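You operate a simulated robot arm through the tools that you are given. There is no shell and no other tool. Be economical: measure what you need, move in short steps, check, and stop when the job is done.

You are at the controls of a simulated robot arm. One attempt, no reset.

## Task
Label the corn tub, put it in the freezer and press FAST.
Fine: the CORN label on its lid; the blue side; the drawer ends shut.

It is judged by the outcome, as a careful person would: the job done as asked, and still so three seconds after it is handed in. It fails if anything else is knocked over, pushed out of place, dropped, spilled or broken. Lids that push on must go on centred and level and be pressed home; caps that screw on are set level and turned clockwise until they are tight.

## Robot
A 6-joint arm with a four-finger gripper on a trunk, on a base that drives. Base frame: it is fixed to the floor where the robot stands at the start and does not move with it; the origin is under the middle of the robot, x ahead of it, y to its left, z up. Lengths are in cm, angles in degrees, forces in N, time in s.
With the tool pointing down near the work surface it reaches from about 24 to 94 cm from the robot's upright axis, wherever it stands. Its first joint turns from -166.0 to 166.0 degrees. Places, roughly: alarm button [40, -110, 70]; blue side of the freezer [70, -70, 30]; crisper slider [50, -60, 80]; fast button [40, -90, 70]; freezer drawer [50, -80, 40]; fridge dial [40, -50, 70]; red lid of the corn tub [60, -20, 100]. Payload 3.67 kg.
The TCP is the grasp point between the finger pads, 2.8 cm short of the fingertips. In the tool frame z runs along the fingers and y along their closing line. Largest opening 11.2 cm; the body of the gripper starts 7.3 cm behind the TCP.
Orientation is told as [roll, pitch, yaw] about the base's x, y, z axes, in that order, counted from this pose: with the fingers straight down and closing along the base's y, the tool's x points along the base's -x, its y along +y and its z along -z.

## Interface
- The arm moves only by the tool nudge_tool. Its argument "targets" is text: rows parted by semicolons, each of 7 numbers parted by spaces: the shift along the tool's x, y, z in cm, then the turn, a rotation vector about the tool's x, y, z in degrees, then the opening in per cent of the stroke, from 0 (shut) to 100 (fully open). In form: dx dy dz wx wy wz gripper; .... A call has 1 to 20 rows; each row is the pose to reach, as a shift and turn from the pose commanded when the call began, along the tool's axes at that moment. Rows are played at 5 a second. More than 5 cm and 8.6 degrees between two rows, or a gripper value outside its range, and nothing of the call is played. Where a pose cannot be reached the arm comes as near as it can. A force on the tool above 90 N (or 10 N above the force at the start of the call, whichever is more), or a blocked arm, ends the call early, and 0.2 s more pass. The fingers move at their own pace and stop on an object; they squeeze with about 27 N. The grip force told is the motor's: it shows also when the fingers shut on nothing. Time passes only in rows, and 0.2 s behind the last, so rows that repeat a pose let the fingers close. It gives the time, the measured TCP pose, the force on the tool (base axes), the opening and the grip force at its end, in the units of the frame above (readings bear some noise), with the torque about the TCP (base axes, N m) and any sound that the robot's microphone picked up.
- Cameras (640 x 400 px; columns grow to the right, rows downward): "scene" is now at [8.05, 15.81, 134.74]; the picture's right is [-0.69, -0.72, 0.00], its down [-0.39, 0.37, -0.85] and it looks along [0.61, -0.59, -0.53] (base axes); focal length 250 px, centre (320, 200). "wrist" rides on the gripper at [6, -1.8, -10.4] in the tool frame; the picture's right is [0.29, 0.96, 0.00], its down [-0.80, 0.24, -0.55] and it looks along [-0.53, 0.16, 0.83] (tool axes); focal length 234 px, centre (320, 200). There is no depth. A picture from a camera that has moved, and an enlarged one, comes with that camera's place and axes in the base frame and with its lens. The place of the scene camera against the robot may be out by one fixed shift of up to 2.5 cm in any direction.
- get_image(camera): a new picture of that camera. No time passes.
- base_move(legs): drives the robot by 1 to 6 legs, each [ahead, left, turn to the left] in cm, cm and degrees, along the robot's own axes; the way and the turn of a leg run together, so that a leg with both is an arc; at most 150 cm and 180 degrees a leg. The arm and the cameras ride along, it lands a little off, and it stops where it bumps. It gives what a move gives.
- pan_tilt(pan, tilt): turns the head with the scene camera to pan (to the left, within 143 degrees either way) and tilt (down, from -29 to 69), counted from straight ahead of the robot. It gives what a move gives.
- inspect(camera, box): a new picture of the part [left, top, right, bottom] of that camera's present view, enlarged. No time passes.
- close_job(): hands the job in; it is judged then, once.

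Go step by step. Nothing tells you exact positions but the pictures and the camera data: compare them with the known pose of the tool, close in by small moves and look again before you grip or let go. The budget is 120 turns and 98 pictures, counting those below and the enlarged ones. Unless the task says otherwise, let go and move clear before handing in, and close with one line.

The tools are called after "Call:" as a command line: name --argument value ..., lists and objects as JSON in quotes. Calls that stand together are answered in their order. nudge_tool: Moves the arm, as the interface text tells. Its arguments: {"type":"object","properties":{"targets":{"type":"string"}},"required":["targets"]} The other tools are called the same way: base_move (legs) drives the base; pan_tilt (pan, tilt) turns the head that bears the scene camera; get_image (camera) takes a picture; inspect (camera, box) takes an enlarged picture of a part of a camera's view; close_job () hands the job in.

At the start:

```text
t: 0.0
eef_pos: [32.86, -42.98, 121.71]
ee_rot: [0.1, 0.0, -0.1]
wrist_force: [-0.7, -0.6, -0.8]
wrist_torque: [-0.02, 0.01, 0.0]
opening: 11.19
grasp_force: 0.0
robot x, y, heading: [-0.32, -0.12, -0.1]
head pan, tilt: [-43.8, 32.3]
```

scene: 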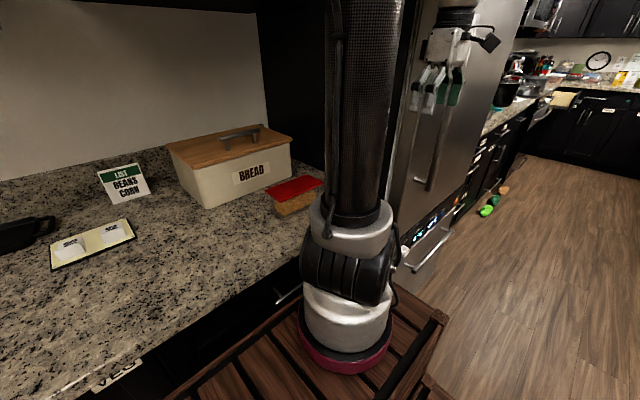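
wrist: 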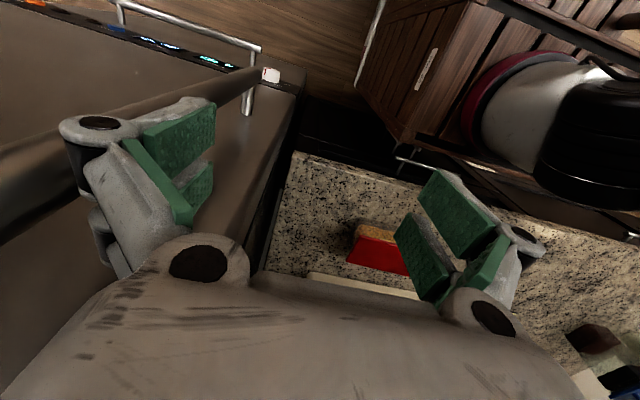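

I see a counter with a list card, a pad with two labels, a bread box and the red-lidded tub; the fridge with its panel and freezer drawer stands to the right. I'll look at details first.

Call:
inspect --camera "scene" --box '[0, 150, 160, 280]'

Call:
inspect --camera "scene" --box '[380, 180, 480, 280]'

Call:
inspect --camera "scene" --box '[160, 120, 340, 230]'

```text
3.08 times, centred on (80, 215) of scene
camera zoom: at [8.05, 15.81, 134.74], right [-0.69, -0.72, 0.0], down [-0.39, 0.37, -0.85], along [0.61, -0.59, -0.53], focal length 771 px, centre (1058, 154)
```

zoom: 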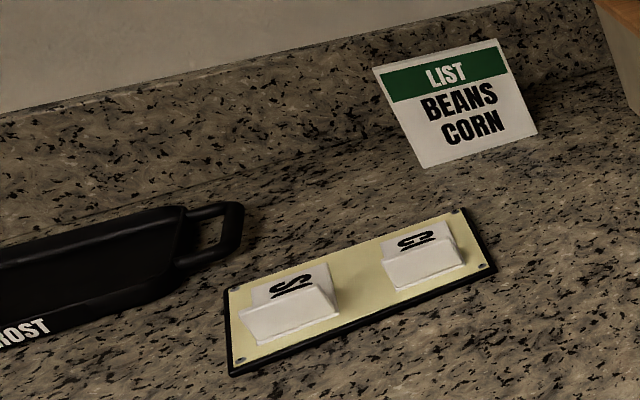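

```text
4.00 times, centred on (430, 230) of scene
camera zoom: at [8.05, 15.81, 134.74], right [-0.69, -0.72, 0.0], down [-0.39, 0.37, -0.85], along [0.61, -0.59, -0.53], focal length 1002 px, centre (-120, 80)
```

zoom: 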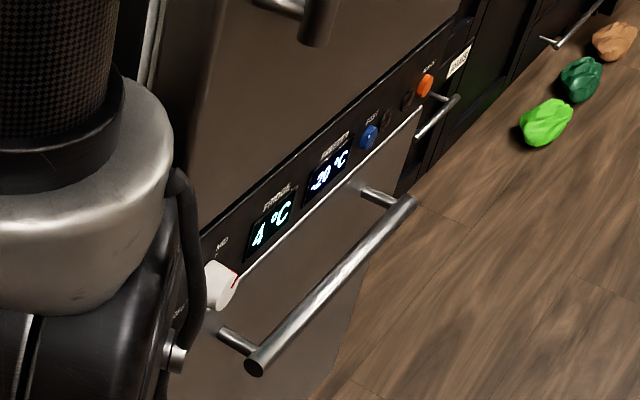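

```text
3.56 times, centred on (250, 175) of scene
camera zoom: at [8.05, 15.81, 134.74], right [-0.69, -0.72, 0.0], down [-0.39, 0.37, -0.85], along [0.61, -0.59, -0.53], focal length 890 px, centre (569, 289)
```

zoom: 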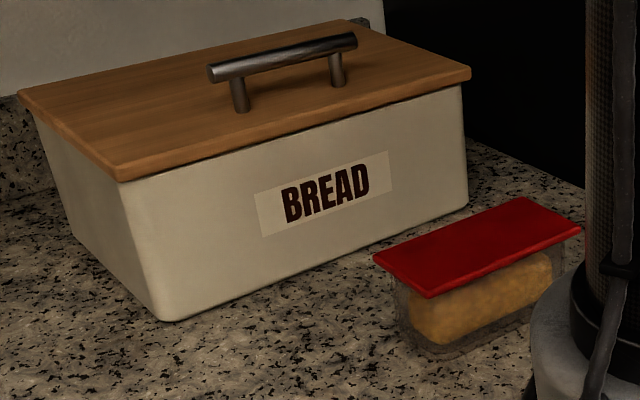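

The labels lie around [82, 20–28, 93]; I'll move the tool over that area at a safe height to read them with the wrist camera.

Call:
nudge_tool --targets "0 4 0 0 0 0 100; 0 8.5 0 0 0 0 100; -1 13 0 0 0 0 100; -3 17.5 0 0 0 0 100; -5 22 0 0 0 0 100; -7 26.5 0 0 0 0 100; -9.5 30.5 0 0 0 0 100; -12 34.5 0 0 0 0 100; -14.5 38.5 0 0 0 0 100; -17 42.5 0 0 0 0 100; -20 46 0 0 0 0 100; -23 49.5 0 0 0 0 100; -26 53 0 0 0 0 100; -29 56.5 0 0 0 0 100; -32 60 1 0 0 0 100; -34 64 3 0 0 0 100; -36 67 5 0 0 0 100; -36 67 5 0 0 0 100"

Call:
get_image --camera "wrist"

Call:
get_image --camera "scene"

```text
t: 3.8
eef_pos: [68.91, 23.93, 116.9]
ee_rot: [0.0, 0.0, -0.1]
wrist_force: [0.5, -0.3, 1.1]
wrist_torque: [-0.03, -0.05, 0.01]
opening: 11.15
grasp_force: 0.0
robot x, y, heading: [0.26, 0.23, 0.1]
head pan, tilt: [-43.8, 32.3]
```

```text
92 pictures are left
camera wrist: at [62.89, 22.01, 127.2], right [-0.29, 0.96, 0.0], down [0.8, 0.24, 0.55], along [0.53, 0.16, -0.83], focal length 234 px, centre (320, 200)
```

wrist: 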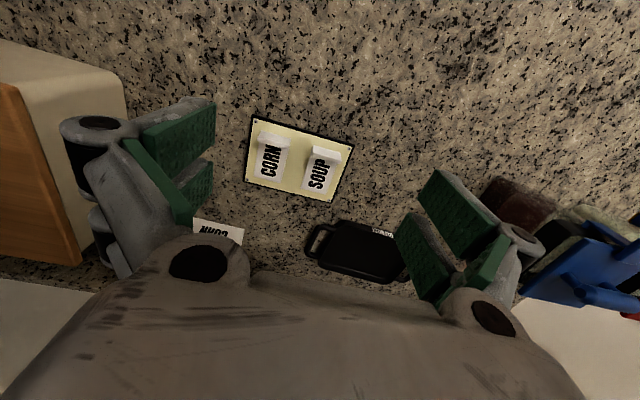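

```text
91 pictures are left
camera scene: at [8.04, 15.82, 134.74], right [-0.69, -0.72, 0.0], down [-0.39, 0.37, -0.85], along [0.61, -0.58, -0.53], focal length 250 px, centre (320, 200)
```

scene: 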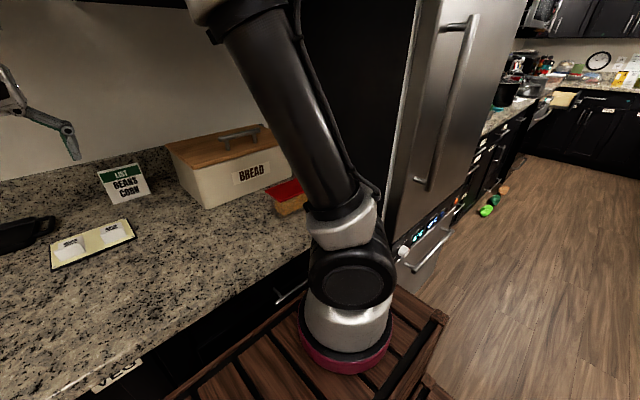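

Call:
inspect --camera "wrist" --box '[230, 100, 370, 220]'

```text
3.33 times, centred on (300, 160) of wrist
camera zoom: at [62.89, 22.01, 127.2], right [-0.29, 0.96, 0.0], down [0.8, 0.24, 0.55], along [0.53, 0.16, -0.83], focal length 781 px, centre (387, 333)
```

zoom: 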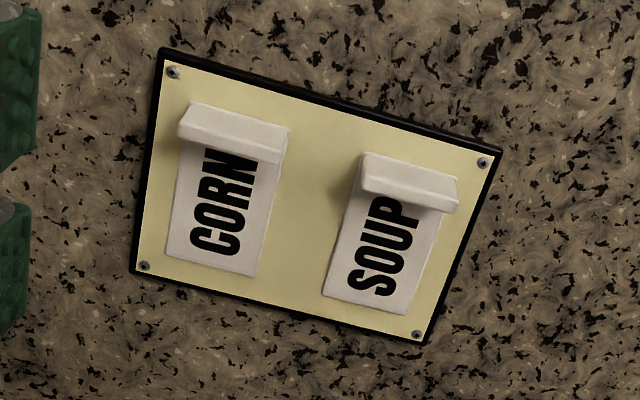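

CORN is the label nearer the bread box, its upright tab on the robot's side at about [75.5, 19]. I'll turn the tool to yaw −90 (closing along x) and hover over the tab for a closer look.

Call:
nudge_tool --targets "-0.6 -0.4 0.5 0 0 8.2 50; -1.2 -0.8 1 0 0 16.4 50; -1.8 -1.2 1.5 0 0 24.6 50; -2.4 -1.7 2 0 0 32.8 50; -3 -2.2 3 0 0 41 50; -3.6 -2.6 4 0 0 49.2 50; -4.2 -3 5 0 0 57.4 50; -4.8 -3.5 6 0 0 65.6 50; -5.4 -4 7 0 0 73.8 50; -6 -4.4 8 0 0 82 50; -6.6 -4.8 9 0 0 90 50; -6.6 -4.8 9 0 0 90 50"

Call:
get_image --camera "wrist"

```text
t: 6.4
eef_pos: [75.47, 19.05, 107.54]
ee_rot: [0.0, 0.0, -90.1]
wrist_force: [-0.7, 0.4, -0.9]
wrist_torque: [0.01, -0.03, 0.01]
opening: 5.58
grasp_force: 0.1
robot x, y, heading: [-0.13, 0.21, -0.3]
head pan, tilt: [-43.8, 32.3]
```

```text
89 pictures are left
camera wrist: at [73.52, 25.05, 117.88], right [0.96, 0.29, 0.0], down [0.24, -0.8, 0.55], along [0.16, -0.53, -0.83], focal length 234 px, centre (320, 200)
```

wrist: 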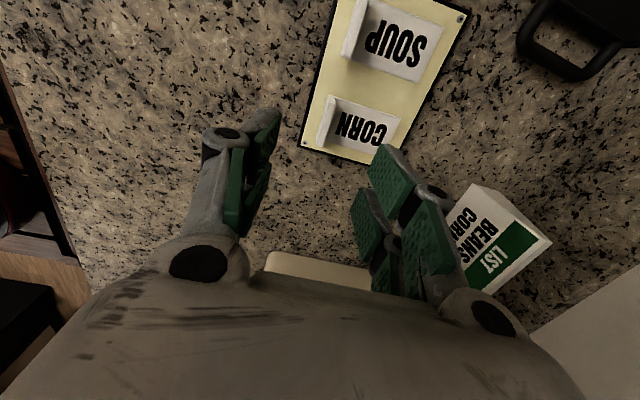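

Call:
inspect --camera "wrist" --box '[290, 60, 430, 180]'

```text
3.33 times, centred on (360, 120) of wrist
camera zoom: at [73.52, 25.05, 117.88], right [0.96, 0.29, 0.0], down [0.24, -0.8, 0.55], along [0.16, -0.53, -0.83], focal length 781 px, centre (187, 467)
```

zoom: 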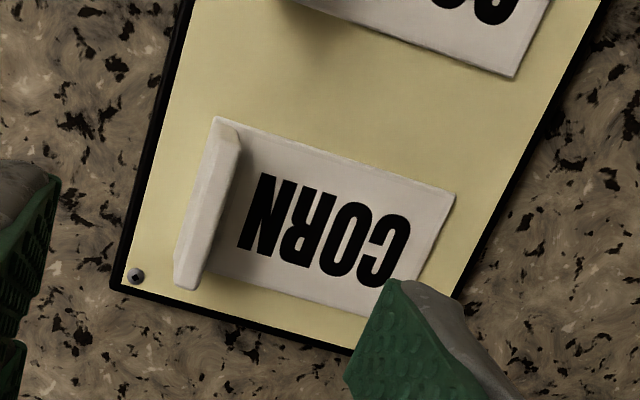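

Board top works out at z≈92.7, the tab at x≈75.9, y≈19.2, about 2 cm tall. I'll lower the fingers around it, fingertips just above the label, and look.

Call:
nudge_tool --targets "0.15 0.45 3 0 0 0 32; 0.15 0.45 6 0 0 0 32; 0.15 0.45 9 0 0 0 32; 0.15 0.45 10.2 0 0 0 32; 0.15 0.45 11 0 0 0 32; 0.15 0.45 11 0 0 0 32"

Call:
get_image --camera "wrist"

```text
t: 7.8
eef_pos: [75.81, 19.26, 96.65]
ee_rot: [0.0, 0.0, -90.0]
wrist_force: [0.7, 0.0, -0.2]
wrist_torque: [0.03, -0.01, 0.04]
opening: 3.6
grasp_force: 0.0
robot x, y, heading: [-0.35, 0.15, -0.1]
head pan, tilt: [-43.8, 32.3]
```

```text
87 pictures are left
camera wrist: at [73.99, 25.2, 106.88], right [0.96, 0.29, 0.0], down [0.24, -0.8, 0.55], along [0.16, -0.53, -0.83], focal length 234 px, centre (320, 200)
```

wrist: 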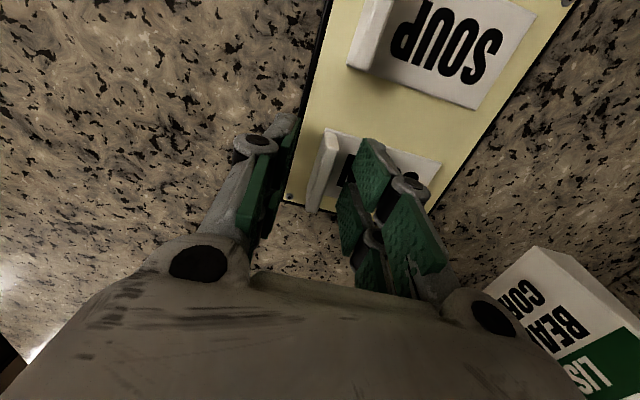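

Fingers straddle the tab. I'll ease down slightly and close.

Call:
nudge_tool --targets "0 0.1 0.25 0 0 0 32; 0 0.1 0.25 0 0 0 0; 0 0.1 0.25 0 0 0 0; 0 0.1 0.25 0 0 0 0; 0 0.1 0.25 0 0 0 0"

Call:
get_image --camera "wrist"

```text
t: 9.0
eef_pos: [76.0, 19.31, 96.34]
ee_rot: [0.0, 0.0, -90.0]
wrist_force: [0.5, -0.1, -0.6]
wrist_torque: [-0.02, 0.02, -0.02]
opening: 0.69
grasp_force: 27.0
robot x, y, heading: [-0.19, 0.08, -0.1]
head pan, tilt: [-43.8, 32.3]
```

```text
86 pictures are left
camera wrist: at [74.14, 25.25, 106.66], right [0.96, 0.29, 0.0], down [0.24, -0.8, 0.55], along [0.16, -0.53, -0.83], focal length 234 px, centre (320, 200)
```

wrist: 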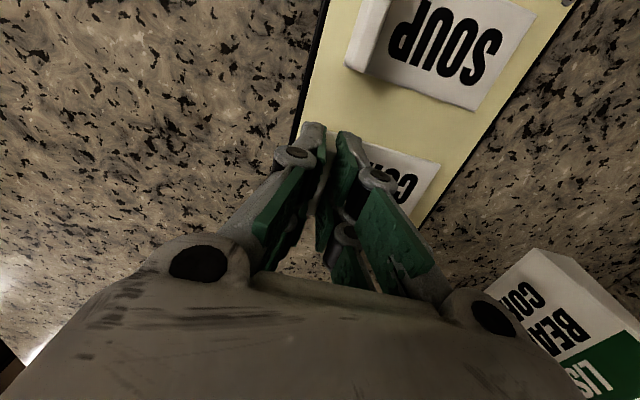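

The tab is gripped (0.69 cm). I'll lift straight up and check the label came along.

Call:
nudge_tool --targets "0 0 -1 0 0 0 0; 0 0 -3 0 0 0 0; 0 0 -6 0 0 0 0; 0 0 -10 0 0 0 0; 0 0 -14 0 0 0 0; 0 0 -18 0 0 0 0; 0 0 -18 0 0 0 0"

Call:
get_image --camera "wrist"

```text
t: 10.6
eef_pos: [76.26, 19.01, 114.59]
ee_rot: [-0.1, 0.0, -90.0]
wrist_force: [0.0, -0.8, 0.4]
wrist_torque: [0.02, -0.01, 0.02]
opening: 0.7
grasp_force: 27.6
robot x, y, heading: [0.02, -0.08, -0.1]
head pan, tilt: [-43.8, 32.3]
```

```text
85 pictures are left
camera wrist: at [74.37, 24.98, 124.88], right [0.96, 0.29, 0.0], down [0.24, -0.8, 0.55], along [0.16, -0.53, -0.83], focal length 234 px, centre (320, 200)
```

wrist: 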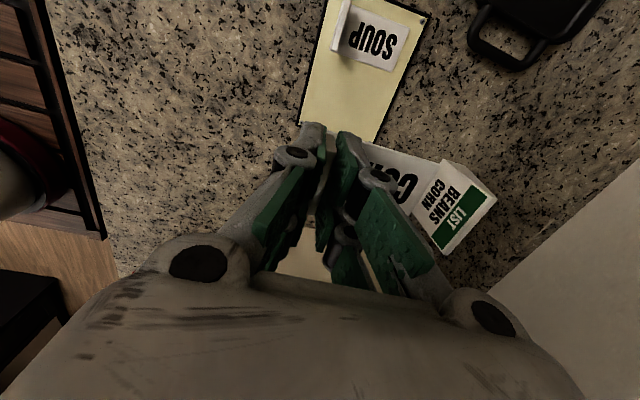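

Label is held well. I'll swing to above the tub, turning back to yaw 0 so CORN reads along the lid.

Call:
nudge_tool --targets "0 -4 -0.5 0 0 0 0; 0 -8 -1 0 0 -8.2 0; -2 -12 -1.5 0 0 -16.4 0; -6 -14.5 -2 0 0 -24.6 0; -10 -16.5 -2.5 0 0 -32.8 0; -14 -18 -2.5 0 0 -41 0; -18 -18 -2.5 0 0 -49.2 0; -22 -18 -2.5 0 0 -57.4 0; -26 -18 -2.5 0 0 -65.6 0; -30 -18 -2.5 0 0 -73.8 0; -34 -18 -2.5 0 0 -82 0; -38 -18 -2.5 0 0 -90 0; -39 -18 -2.5 0 0 -90 0; -39 -18 -2.5 0 0 -90 0"

Call:
get_image --camera "wrist"

Call:
get_image --camera "scene"

```text
t: 13.6
eef_pos: [57.83, -19.68, 116.76]
ee_rot: [-0.1, 0.0, -0.1]
wrist_force: [0.4, -0.3, -1.0]
wrist_torque: [0.02, 0.0, 0.01]
opening: 0.68
grasp_force: 27.0
robot x, y, heading: [-0.14, -0.04, -0.3]
head pan, tilt: [-43.8, 32.3]
```

```text
84 pictures are left
camera wrist: at [51.73, -21.59, 127.06], right [-0.29, 0.96, 0.0], down [0.8, 0.24, 0.55], along [0.53, 0.16, -0.83], focal length 234 px, centre (320, 200)
```

wrist: 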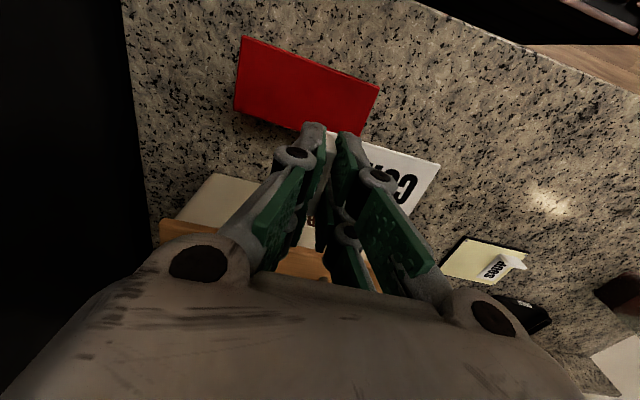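

```text
83 pictures are left
camera scene: at [8.05, 15.81, 134.74], right [-0.69, -0.72, 0.0], down [-0.39, 0.37, -0.85], along [0.61, -0.59, -0.53], focal length 250 px, centre (320, 200)
```

scene: 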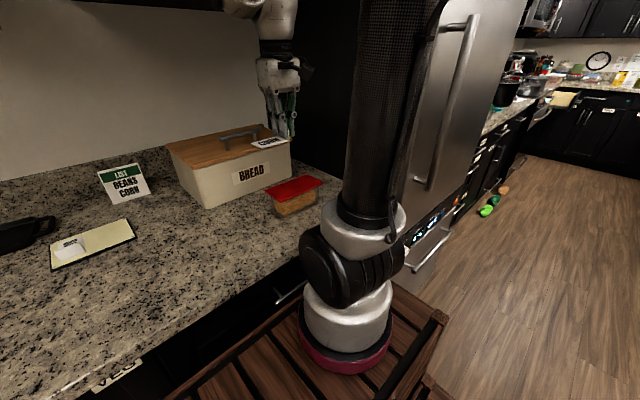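

Label is above the tub. I'll move so the label is centred over the lid at moderate height, and use that second view to get the lid's height.

Call:
nudge_tool --targets "0.5 -3 2 0 0 0 0; 0.9 -5.7 5 0 0 0 0; 0.9 -5.7 7 0 0 0 0; 0.9 -5.7 7 0 0 0 0"

Call:
get_image --camera "wrist"

Call:
inspect --camera "scene" --box '[230, 130, 350, 220]'

```text
t: 14.6
eef_pos: [57.18, -25.33, 109.4]
ee_rot: [0.1, -0.1, 0.0]
wrist_force: [0.7, 0.6, -0.9]
wrist_torque: [0.0, -0.01, 0.02]
opening: 0.69
grasp_force: 27.0
robot x, y, heading: [0.09, 0.2, -0.1]
head pan, tilt: [-43.8, 32.3]
```

```text
82 pictures are left
camera wrist: at [50.96, -27.15, 119.82], right [-0.29, 0.96, 0.0], down [0.8, 0.24, 0.55], along [0.53, 0.16, -0.83], focal length 234 px, centre (320, 200)
```

wrist: 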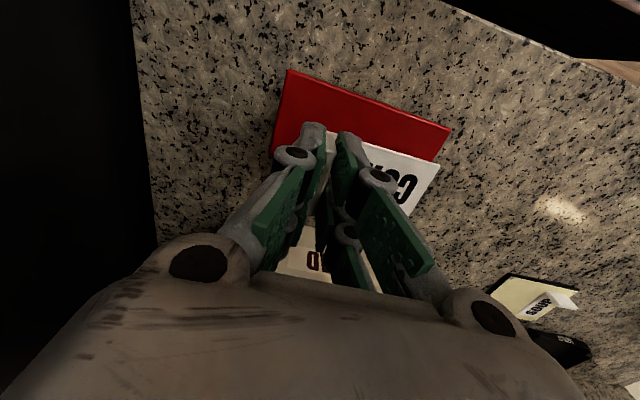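

```text
4.44 times, centred on (290, 175) of scene
camera zoom: at [8.05, 15.81, 134.74], right [-0.69, -0.72, 0.0], down [-0.39, 0.37, -0.85], along [0.61, -0.59, -0.53], focal length 1113 px, centre (453, 311)
```

zoom: 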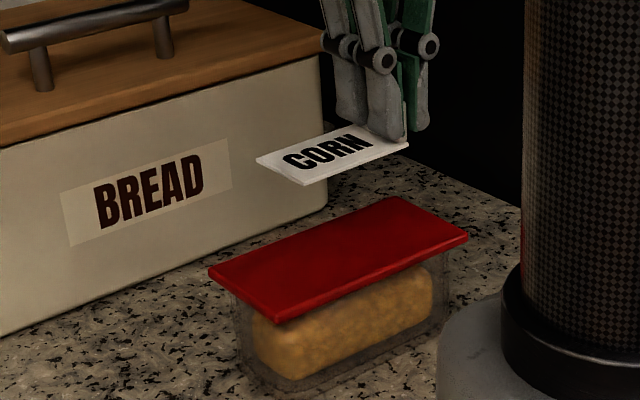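

Lid top triangulates to z≈99.5, spanning x 53.3–60.5, y −29…−14.4, so the label is centred above it. I'll lower it gently toward contact.

Call:
nudge_tool --targets "0.3 0 2 0 0 0 0; 0.3 0 4 0 0 0 0; 0.3 0 5.2 0 0 0 0; 0.3 0 5.7 0 0 0 0; 0.3 0 5.7 0 0 0 0"

Call:
inspect --camera "scene" --box '[230, 130, 350, 220]'

```text
t: 15.8
eef_pos: [56.65, -25.38, 104.18]
ee_rot: [-0.1, 0.0, -0.1]
wrist_force: [0.2, -0.8, 0.2]
wrist_torque: [-0.01, -0.03, -0.01]
opening: 0.69
grasp_force: 26.9
robot x, y, heading: [-0.15, -0.01, 0.0]
head pan, tilt: [-43.8, 32.3]
```

```text
4.44 times, centred on (290, 175) of scene
camera zoom: at [8.05, 15.81, 134.74], right [-0.69, -0.72, 0.0], down [-0.39, 0.37, -0.85], along [0.61, -0.59, -0.53], focal length 1113 px, centre (453, 311)
```

zoom: 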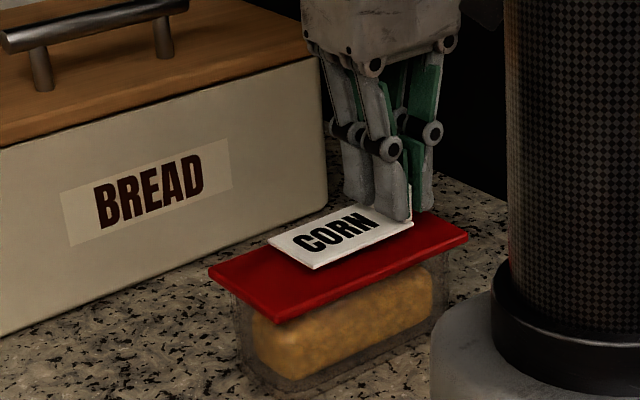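

Call:
nudge_tool --targets "0 0 0.3 0 0 0 0; 0 0 0.6 0 0 0 0; 0 0 0.8 0 0 0 0; 0 0 1.0 0 0 0 0; 0 0 1.0 0 0 0 0"

Call:
inspect --camera "scene" --box '[230, 130, 350, 220]'

```text
t: 17.0
eef_pos: [56.71, -25.56, 103.15]
ee_rot: [0.0, 0.1, -0.1]
wrist_force: [-0.5, 0.2, 0.3]
wrist_torque: [0.02, 0.02, -0.01]
opening: 0.69
grasp_force: 27.0
robot x, y, heading: [-0.05, 0.08, 0.0]
head pan, tilt: [-43.8, 32.3]
```

```text
4.44 times, centred on (290, 175) of scene
camera zoom: at [8.05, 15.81, 134.74], right [-0.69, -0.72, 0.0], down [-0.39, 0.37, -0.85], along [0.61, -0.59, -0.53], focal length 1113 px, centre (453, 311)
```

zoom: 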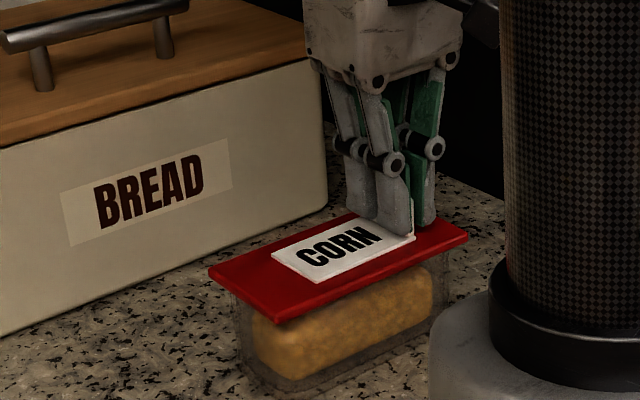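

Call:
nudge_tool --targets "0 0 0.1 0 0 0 0; 0 0 0.2 0 0 0 0; 0 0 0.3 0 0 0 0; 0 0 0.3 0 0 0 0"

```text
t: 18.0
eef_pos: [56.77, -25.36, 102.96]
ee_rot: [-0.1, -0.2, 0.0]
wrist_force: [0.5, -6.7, 27.3]
wrist_torque: [-0.12, -0.08, 0.0]
opening: 0.71
grasp_force: 27.4
robot x, y, heading: [0.09, 0.1, -0.2]
head pan, tilt: [-43.8, 32.3]
```

Contact: 27 N presses the label on. Now I open the fingers a little and rise.

Call:
nudge_tool --targets "0 0 -0.15 0 0 0 0; 0 0 -0.15 0 0 0 15; 0 0 -0.15 0 0 0 25; 0 0 -0.15 0 0 0 25; 0 0 -1 0 0 0 25; 0 0 -3 0 0 0 25; 0 0 -7 0 0 0 25; 0 0 -11 0 0 0 25; 0 0 -11 0 0 0 25"

Call:
inspect --camera "scene" --box '[230, 130, 350, 220]'

Call:
get_image --camera "wrist"

```text
t: 20.0
eef_pos: [56.66, -25.26, 113.73]
ee_rot: [0.0, 0.0, 0.1]
wrist_force: [0.2, 0.3, -0.1]
wrist_torque: [0.01, -0.02, -0.01]
opening: 2.77
grasp_force: 0.0
robot x, y, heading: [-0.11, 0.07, 0.1]
head pan, tilt: [-43.8, 32.3]
```

```text
4.44 times, centred on (290, 175) of scene
camera zoom: at [8.05, 15.81, 134.74], right [-0.69, -0.72, 0.0], down [-0.39, 0.37, -0.85], along [0.61, -0.59, -0.53], focal length 1113 px, centre (453, 311)
```

zoom: 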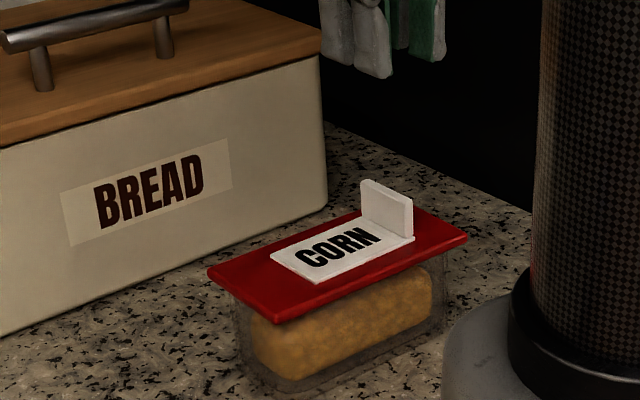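

```text
77 pictures are left
camera wrist: at [50.51, -27.06, 124.1], right [-0.29, 0.96, 0.0], down [0.8, 0.24, 0.55], along [0.53, 0.16, -0.83], focal length 234 px, centre (320, 200)
```

wrist: 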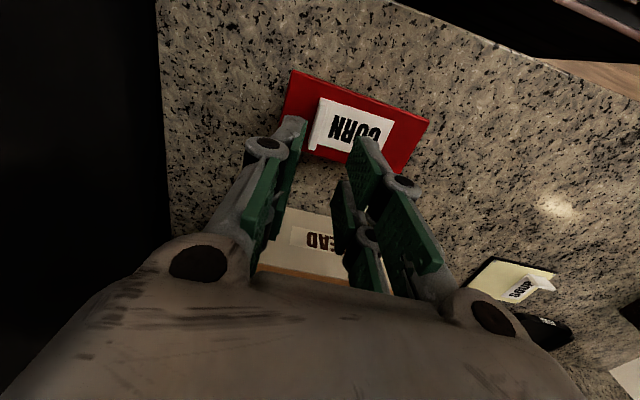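

The CORN label sits centred on the lid. Next I study the fridge: turn the head towards it.

Call:
pan_tilt --pan -75 --tilt 40

Call:
get_image --camera "scene"

```text
t: 21.0
eef_pos: [56.5, -25.22, 113.71]
ee_rot: [0.0, 0.0, 0.0]
wrist_force: [-0.3, -0.8, 1.1]
wrist_torque: [-0.01, -0.02, 0.0]
opening: 2.8
grasp_force: 0.0
robot x, y, heading: [0.16, 0.55, -0.1]
head pan, tilt: [-75.0, 40.0]
```

```text
76 pictures are left
camera scene: at [3.8, 13.79, 133.56], right [-0.97, -0.26, 0.0], down [-0.17, 0.62, -0.77], along [0.2, -0.74, -0.64], focal length 250 px, centre (320, 200)
```

scene: 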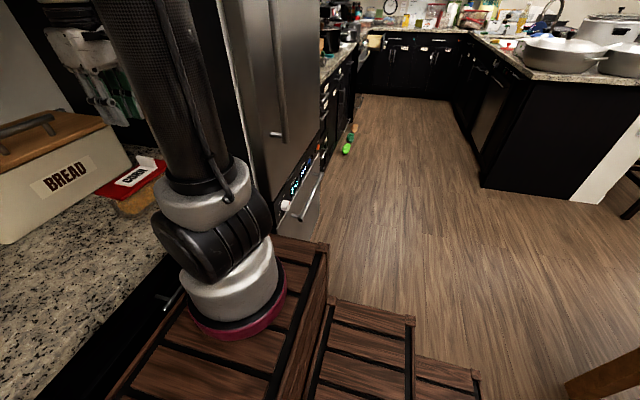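

Call:
pan_tilt --pan -100 --tilt 66

Call:
get_image --camera "scene"

Call:
pan_tilt --pan 0 --tilt 66

Call:
get_image --camera "scene"

```text
t: 21.9
eef_pos: [56.51, -25.23, 113.58]
ee_rot: [0.0, 0.0, 0.0]
wrist_force: [-0.6, -0.4, 0.2]
wrist_torque: [0.02, 0.0, 0.01]
opening: 2.79
grasp_force: 0.1
robot x, y, heading: [-0.21, 0.01, -0.0]
head pan, tilt: [-100.0, 66.0]
```

```text
75 pictures are left
camera scene: at [0.56, 16.14, 130.23], right [-0.98, 0.17, 0.0], down [0.16, 0.9, -0.41], along [-0.07, -0.4, -0.91], focal length 250 px, centre (320, 200)
```

scene: 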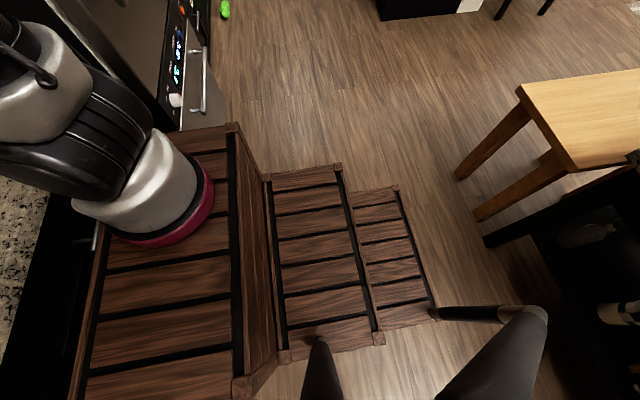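

```text
t: 23.6
eef_pos: [56.71, -25.3, 113.72]
ee_rot: [0.0, 0.1, 0.0]
wrist_force: [0.3, 0.6, 0.2]
wrist_torque: [0.01, 0.03, 0.03]
opening: 2.81
grasp_force: 0.1
robot x, y, heading: [0.14, 0.22, 0.0]
head pan, tilt: [0.0, 66.0]
```

```text
74 pictures are left
camera scene: at [7.53, 22.0, 130.23], right [0.0, -1.0, 0.0], down [-0.91, 0.0, -0.41], along [0.41, 0.0, -0.91], focal length 250 px, centre (320, 200)
```

scene: 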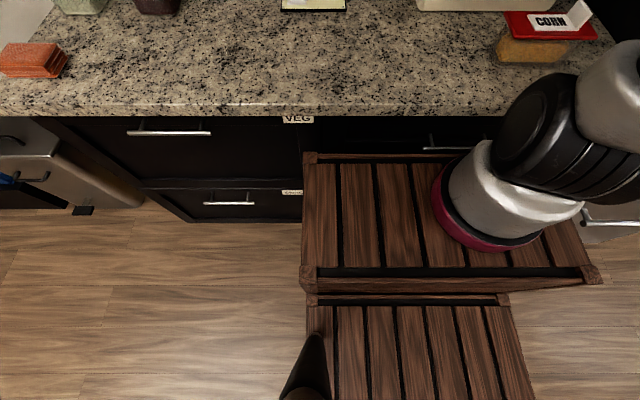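

I need to know whether the wooden block belongs to the robot; I'll raise the arm clear and back off by a few cm to see.

Call:
nudge_tool --targets "3 0 -3 0 0 0 25; 6 0 -6 0 0 0 25; 9 0 -8 0 0 0 25; 12 0 -8 0 0 0 25"

Call:
base_move --legs '[[-8, 0, 0]]'

Call:
get_image --camera "scene"

```text
t: 24.6
eef_pos: [44.79, -25.18, 122.08]
ee_rot: [-0.1, -0.1, -0.1]
wrist_force: [0.0, -0.3, -0.5]
wrist_torque: [0.02, 0.03, -0.01]
opening: 2.81
grasp_force: 0.1
robot x, y, heading: [0.07, 0.02, -0.2]
head pan, tilt: [0.0, 66.0]
```

```text
t: 25.7
eef_pos: [36.71, -25.18, 122.0]
ee_rot: [0.0, -0.1, 0.1]
wrist_force: [0.4, -0.4, -0.9]
wrist_torque: [0.0, -0.04, -0.04]
opening: 2.8
grasp_force: 0.0
robot x, y, heading: [-8.07, -0.22, -0.1]
head pan, tilt: [0.0, 66.0]
```

```text
73 pictures are left
camera scene: at [-0.43, 22.0, 130.23], right [0.0, -1.0, 0.0], down [-0.91, 0.0, -0.41], along [0.41, 0.0, -0.91], focal length 250 px, centre (320, 200)
```

scene: 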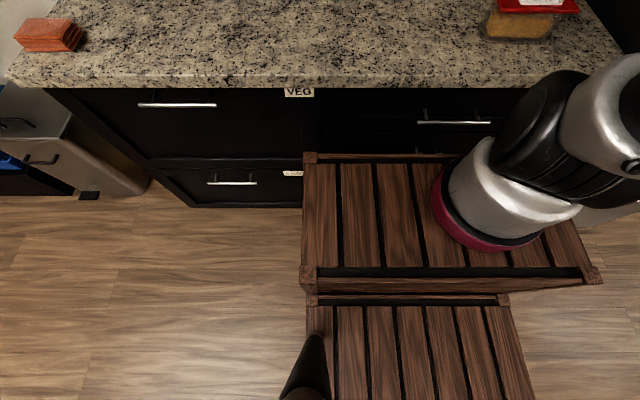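

The block is the robot's own body (about y ±24). I'll back off and shift right to get a clear view of the fridge front.

Call:
base_move --legs '[[-37, 0, 0], [0, -35, 0]]'

Call:
pan_tilt --pan -30 --tilt 40

Call:
get_image --camera "scene"

Call:
get_image --camera "wrist"

```text
t: 29.9
eef_pos: [0.11, -61.37, 122.04]
ee_rot: [0.0, 0.0, -0.2]
wrist_force: [-0.3, 0.3, -0.6]
wrist_torque: [0.0, 0.0, 0.02]
opening: 2.8
grasp_force: 0.0
robot x, y, heading: [-44.53, -36.14, -0.3]
head pan, tilt: [0.0, 66.0]
```

```text
t: 30.9
eef_pos: [0.12, -61.22, 122.02]
ee_rot: [0.1, 0.0, -0.3]
wrist_force: [-0.1, 0.8, -0.7]
wrist_torque: [-0.01, 0.01, -0.02]
opening: 2.79
grasp_force: 0.0
robot x, y, heading: [-44.69, -36.13, -0.2]
head pan, tilt: [-30.0, 40.0]
```

```text
72 pictures are left
camera scene: at [-35.51, -18.24, 133.55], right [-0.5, -0.87, 0.0], down [-0.56, 0.32, -0.77], along [0.66, -0.38, -0.64], focal length 250 px, centre (320, 200)
```

scene: 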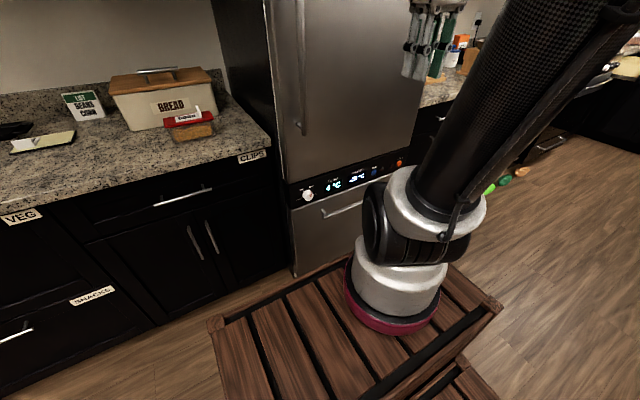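

```text
71 pictures are left
camera wrist: at [-5.99, -63.11, 132.34], right [-0.29, 0.96, 0.0], down [0.8, 0.24, 0.55], along [0.53, 0.16, -0.83], focal length 234 px, centre (320, 200)
```

wrist: 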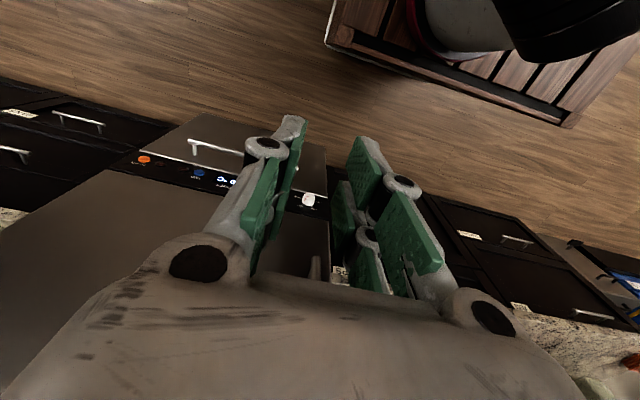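

Call:
inspect --camera "scene" --box '[270, 140, 430, 280]'

Call:
inspect --camera "wrist" --box '[100, 90, 360, 250]'

```text
2.86 times, centred on (350, 210) of scene
camera zoom: at [-35.51, -18.24, 133.55], right [-0.5, -0.87, 0.0], down [-0.56, 0.32, -0.77], along [0.66, -0.38, -0.64], focal length 716 px, centre (234, 171)
```

zoom: 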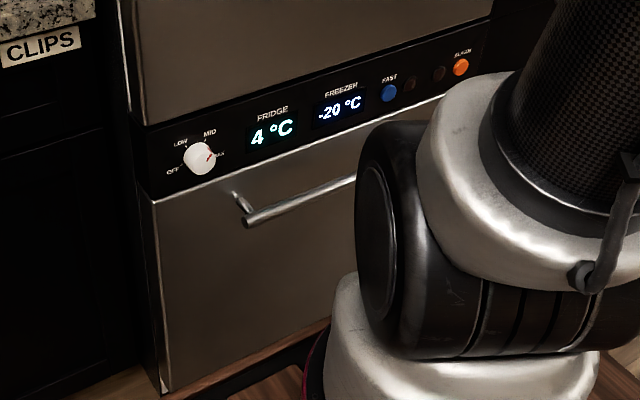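

```text
2.46 times, centred on (230, 170) of wrist
camera zoom: at [-5.99, -63.11, 132.34], right [-0.29, 0.96, 0.0], down [0.8, 0.24, 0.55], along [0.53, 0.16, -0.83], focal length 576 px, centre (542, 274)
```

zoom: 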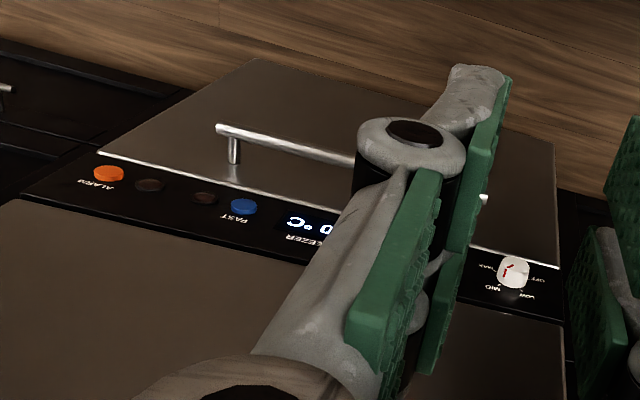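

FAST (blue button) is at about [36, −89, 69] and the handle bar at x≈33, z≈54.5, y −60…−98. I'll stand left of the drawer's path (y≈−10) so I can open it by driving back and then work beside it.

Call:
base_move --legs '[[0, 26, 0], [22, 0, 0]]'

Call:
nudge_tool --targets "2 -3 2 0 0 8.2 25; 5 -6 4 0 0 16.4 25; 8 -9 6 0 0 24.6 25; 11 -12 8 0 0 32.8 25; 14 -15 10 0 0 41 40; 16 -19 12 0 0 49.2 40; 17 -23 14 0 0 57.4 40; 18 -27 16 0 0 65.6 40; 18 -30 18 0 0 73.8 40; 18 -33 20 0 0 82 40; 18 -36 22 0 0 90 40; 18 -36 22 0 0 90 40"

Call:
pan_tilt --pan -55 --tilt 45

Call:
get_image --camera "scene"

Call:
get_image --camera "wrist"

```text
t: 34.0
eef_pos: [22.42, -34.99, 122.02]
ee_rot: [-0.1, 0.0, 0.0]
wrist_force: [0.4, 0.0, 1.0]
wrist_torque: [-0.02, 0.01, 0.01]
opening: 2.82
grasp_force: 0.1
robot x, y, heading: [-22.43, -10.04, 0.2]
head pan, tilt: [-30.0, 40.0]
```

```text
t: 36.6
eef_pos: [4.27, -71.26, 100.08]
ee_rot: [0.1, 0.0, -90.0]
wrist_force: [0.3, -0.8, 0.4]
wrist_torque: [-0.03, -0.02, 0.0]
opening: 4.49
grasp_force: 0.0
robot x, y, heading: [-22.5, -9.96, 0.0]
head pan, tilt: [-30.0, 40.0]
```

```text
t: 37.5
eef_pos: [4.27, -71.14, 100.15]
ee_rot: [0.0, -0.1, -90.1]
wrist_force: [0.5, -0.5, 0.1]
wrist_torque: [0.02, 0.0, 0.04]
opening: 4.47
grasp_force: 0.0
robot x, y, heading: [-22.41, -9.89, 0.0]
head pan, tilt: [-55.0, 45.0]
```

```text
68 pictures are left
camera scene: at [-16.17, 5.44, 132.84], right [-0.82, -0.57, 0.0], down [-0.41, 0.58, -0.71], along [0.41, -0.58, -0.71], focal length 250 px, centre (320, 200)
```

scene: 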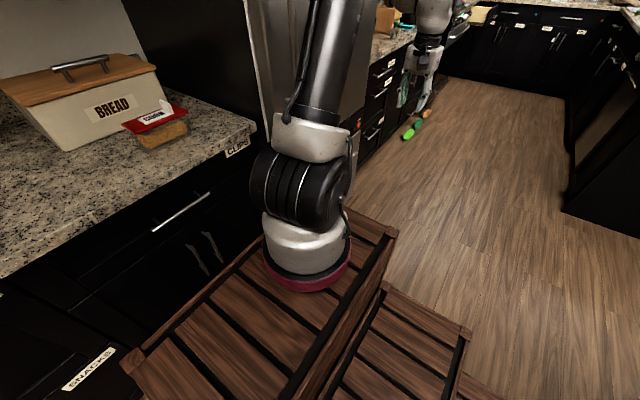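

```text
67 pictures are left
camera wrist: at [2.38, -65.2, 110.49], right [0.96, 0.29, 0.0], down [0.24, -0.8, 0.55], along [0.16, -0.53, -0.83], focal length 234 px, centre (320, 200)
```

wrist: 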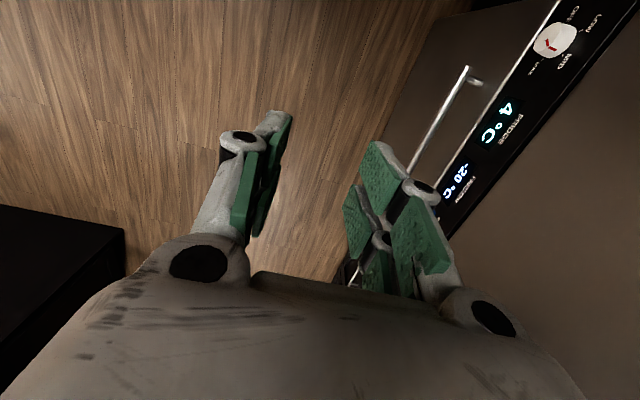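

I'll descend in front of the handle while tilting the fingers 60° forward (closing across the bar), stopping about 10 cm short.

Call:
nudge_tool --targets "0 1.5 4 -6 0 0 40; 0 3 8 -12 0 0 40; -0.2 4.5 12 -18 0 0 40; -0.4 6 16 -24 0 0 40; -0.5 8 20 -30 0 0 40; -0.6 10 24 -36 0 0 40; -0.7 12 28 -42 0 0 40; -0.8 14 32 -48 0 0 40; -0.8 16 36 -54 0 0 40; -0.8 18 39 -60 0 0 40; -0.8 18 39 -60 0 0 40"

Call:
get_image --camera "wrist"

```text
t: 39.9
eef_pos: [22.05, -72.11, 61.15]
ee_rot: [60.0, 0.0, -90.0]
wrist_force: [-0.2, 0.1, 0.5]
wrist_torque: [0.02, 0.01, 0.01]
opening: 4.47
grasp_force: 0.0
robot x, y, heading: [-22.27, -9.56, -0.1]
head pan, tilt: [-55.0, 45.0]
```

```text
66 pictures are left
camera wrist: at [12.07, -66.16, 64.68], right [0.48, 0.29, 0.83], down [-0.36, -0.8, 0.48], along [0.8, -0.53, -0.28], focal length 234 px, centre (320, 200)
```

wrist: 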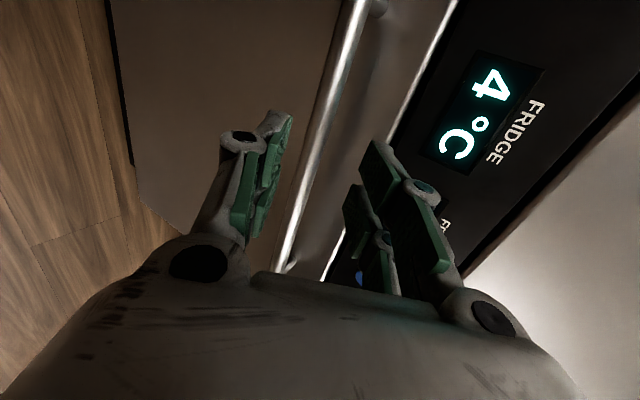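

The bar lies right between the fingers, at x≈33.1, z≈54.8. I'll move in along the tool and close.

Call:
nudge_tool --targets "0 0 4 0 0 0 36; 0 0 8 0 0 0 36; 0 0 10 0 0 0 36; 0 0 11.4 0 0 0 36; 0 0 11.4 0 0 0 36"

Call:
get_image --camera "wrist"

```text
t: 41.1
eef_pos: [32.15, -71.87, 55.41]
ee_rot: [60.1, -0.1, -90.0]
wrist_force: [0.2, 0.7, -0.3]
wrist_torque: [-0.03, -0.03, -0.01]
opening: 4.03
grasp_force: 0.0
robot x, y, heading: [-22.17, -9.74, 0.0]
head pan, tilt: [-55.0, 45.0]
```

```text
65 pictures are left
camera wrist: at [22.13, -65.96, 59.05], right [0.48, 0.29, 0.83], down [-0.36, -0.8, 0.48], along [0.8, -0.53, -0.28], focal length 234 px, centre (320, 200)
```

wrist: 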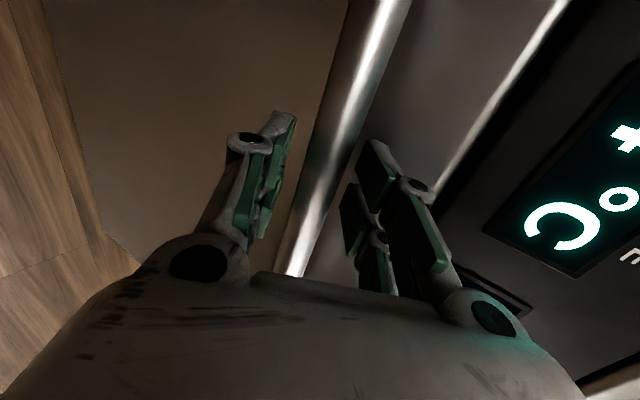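

Bar is between the pads; closing on it.

Call:
nudge_tool --targets "0 0 0.3 0 0 0 0; 0 0 0.3 0 0 0 0; 0 0 0.3 0 0 0 0; 0 0 0.3 0 0 0 0"

Call:
get_image --camera "wrist"

```text
t: 42.1
eef_pos: [32.32, -71.87, 55.23]
ee_rot: [60.0, 0.0, -90.1]
wrist_force: [-33.7, 3.7, 12.0]
wrist_torque: [0.13, 0.09, -0.05]
opening: 2.1
grasp_force: 44.2
robot x, y, heading: [-22.41, -9.85, -0.0]
head pan, tilt: [-55.0, 45.0]
```

```text
64 pictures are left
camera wrist: at [22.31, -65.94, 58.86], right [0.48, 0.29, 0.83], down [-0.36, -0.8, 0.49], along [0.8, -0.53, -0.28], focal length 234 px, centre (320, 200)
```

wrist: 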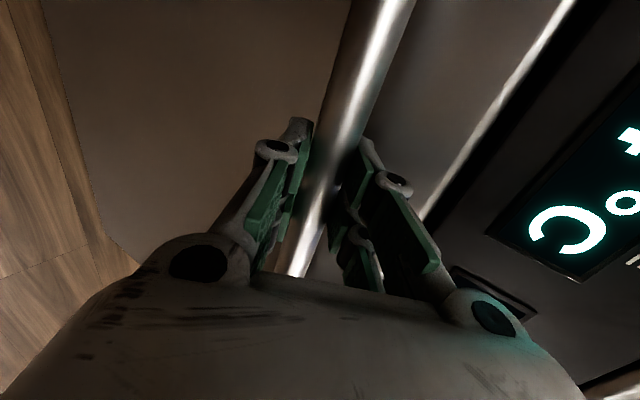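

Gripped (2.1 cm). Pull by driving back 10 cm first.

Call:
base_move --legs '[[-10, 0, 0]]'

Call:
get_image --camera "wrist"

```text
t: 43.3
eef_pos: [22.17, -71.93, 55.18]
ee_rot: [60.1, 0.0, -90.0]
wrist_force: [1.8, -0.8, 6.9]
wrist_torque: [0.22, -0.04, 0.29]
opening: 2.1
grasp_force: 45.0
robot x, y, heading: [-32.47, -10.31, -0.0]
head pan, tilt: [-55.0, 45.0]
```

```text
63 pictures are left
camera wrist: at [12.21, -65.94, 58.85], right [0.48, 0.29, 0.83], down [-0.36, -0.8, 0.48], along [0.8, -0.53, -0.28], focal length 234 px, centre (320, 200)
```

wrist: 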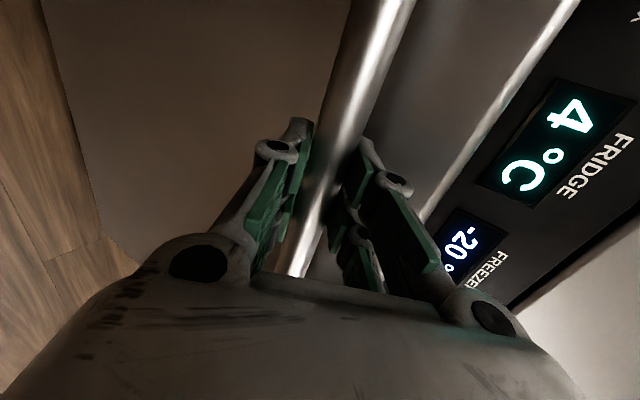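

The drawer moves with me. I'll keep pulling.

Call:
base_move --legs '[[-24, 0, 0]]'

Call:
get_image --camera "scene"

Call:
get_image --camera "wrist"

```text
t: 45.3
eef_pos: [-0.11, -75.35, 55.05]
ee_rot: [59.6, -0.4, -93.9]
wrist_force: [0.5, -0.4, -6.7]
wrist_torque: [-2.38, -0.02, 1.05]
opening: 2.16
grasp_force: 45.1
robot x, y, heading: [-50.28, -9.8, -4.2]
head pan, tilt: [-55.0, 45.0]
stopped in leg 1: the robot was blocked; the commanded pose is now the measured one
```

```text
62 pictures are left
camera scene: at [-43.17, 5.17, 132.84], right [-0.86, -0.52, 0.0], down [-0.36, 0.61, -0.71], along [0.36, -0.61, -0.71], focal length 250 px, centre (320, 200)
```

scene: 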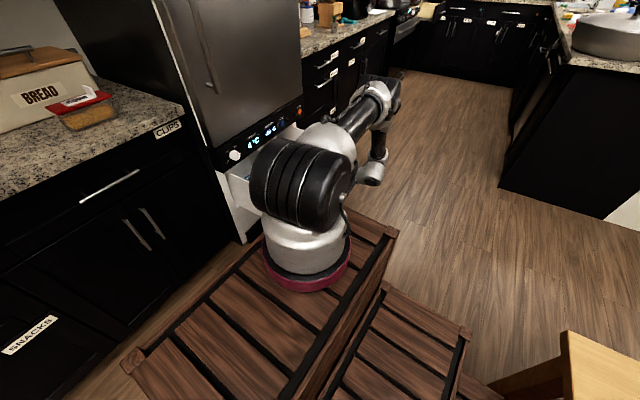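

```text
61 pictures are left
camera wrist: at [-9.71, -68.74, 58.66], right [0.5, 0.26, 0.82], down [-0.41, -0.77, 0.49], along [0.76, -0.59, -0.28], focal length 234 px, centre (320, 200)
```

wrist: 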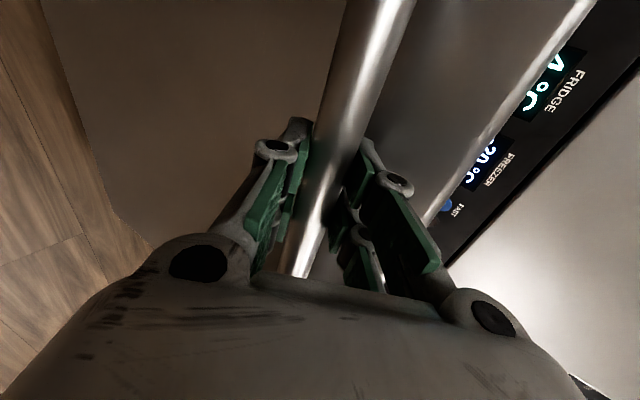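

The drawer is open about 32 cm and has reached its stop. Release, withdraw along the tool and lift.

Call:
nudge_tool --targets "0 0 0 0 0 0 20; 0 0 0 0 0 0 40; 0 0 0 0 0 0 40; 0 0 -3 0 0 0 40; 0 0 -7 0 0 0 40; 0 0 -11 0 0 0 40; 0 2 -15 0 0 0 40; 0 6 -16 0 0 0 40; 0 10.5 -16 0 0 0 40; 0 15 -16 0 0 0 40; 0 19.5 -16 0 0 0 40; 0 24 -16 0 0 0 40; 0 28.5 -16 0 0 0 40"

Call:
get_image --camera "wrist"

```text
t: 48.1
eef_pos: [0.21, -75.11, 87.77]
ee_rot: [59.6, -0.1, -94.1]
wrist_force: [0.4, -0.2, -0.2]
wrist_torque: [0.03, -0.04, 0.0]
opening: 4.45
grasp_force: 0.0
robot x, y, heading: [-50.58, -9.52, -4.1]
head pan, tilt: [-55.0, 45.0]
```

```text
60 pictures are left
camera wrist: at [-9.3, -68.55, 91.34], right [0.5, 0.25, 0.83], down [-0.41, -0.77, 0.49], along [0.76, -0.59, -0.28], focal length 234 px, centre (320, 200)
```

wrist: 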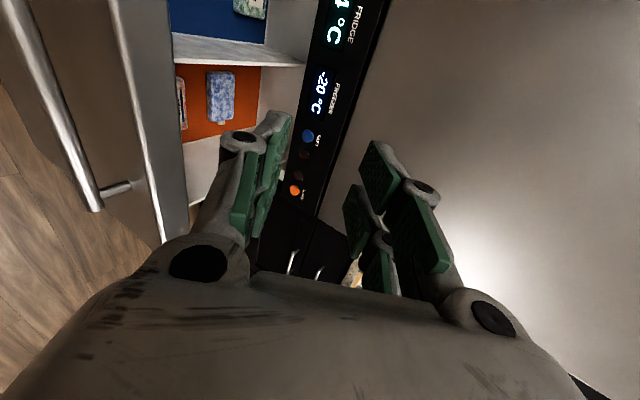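

Inside: blue section on the left, orange on the right, each with items. I'll bring the tool upright over the drawer to look down into the blue side.

Call:
nudge_tool --targets "0.9 1.5 0.6 7.5 0 0 40; 1.8 3 1.2 15 0 0 40; 2.7 4.5 1.8 22.5 0 0 40; 3.6 6 2.4 30 0 0 40; 4.5 7.5 3 37.5 0 0 40; 5.4 9 3.6 45 0 0 40; 6.3 10.5 4.1 52.5 0 0 40; 7 12 4.6 60 0 0 40; 7 12 4.6 60 0 0 40"

Call:
get_image --camera "wrist"

Call:
get_image --camera "scene"

```text
t: 50.1
eef_pos: [10.83, -69.12, 95.7]
ee_rot: [-0.4, -0.2, -94.0]
wrist_force: [0.4, 0.4, -0.3]
wrist_torque: [0.02, 0.02, 0.03]
opening: 4.49
grasp_force: 0.0
robot x, y, heading: [-50.48, -9.69, -4.0]
head pan, tilt: [-55.0, 45.0]
```

```text
59 pictures are left
camera wrist: at [9.47, -62.98, 106.12], right [0.98, 0.22, -0.01], down [0.19, -0.81, 0.56], along [0.12, -0.54, -0.83], focal length 234 px, centre (320, 200)
```

wrist: 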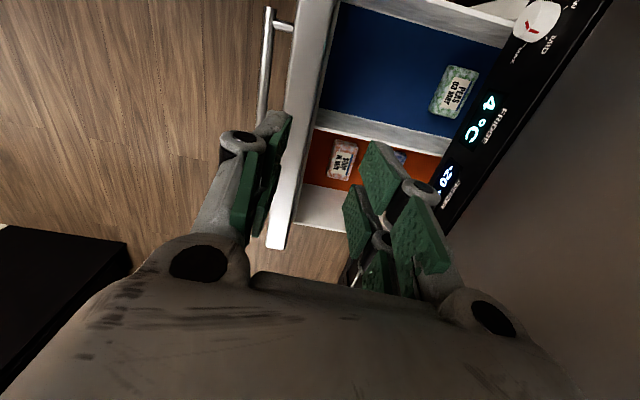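

```text
58 pictures are left
camera scene: at [-43.18, 5.2, 132.83], right [-0.86, -0.52, 0.0], down [-0.36, 0.61, -0.71], along [0.36, -0.61, -0.71], focal length 250 px, centre (320, 200)
```

scene: 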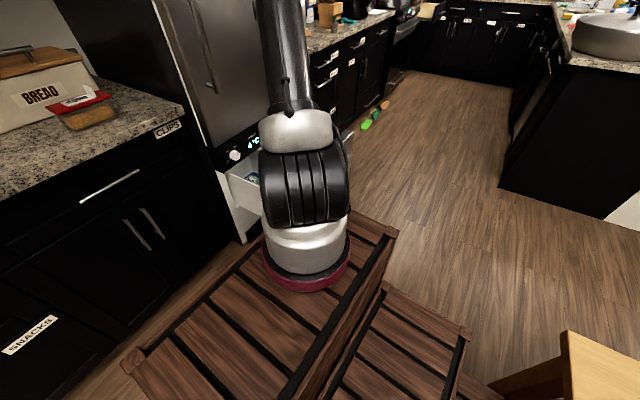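

Call:
inspect --camera "wrist" --box '[250, 0, 530, 175]'

```text
2.29 times, centred on (390, 88) of wrist
camera zoom: at [9.47, -62.98, 106.12], right [0.98, 0.22, -0.01], down [0.19, -0.81, 0.56], along [0.12, -0.54, -0.83], focal length 535 px, centre (160, 457)
```

zoom: 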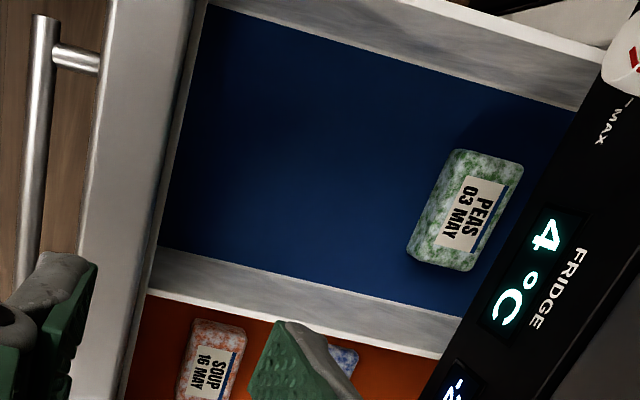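

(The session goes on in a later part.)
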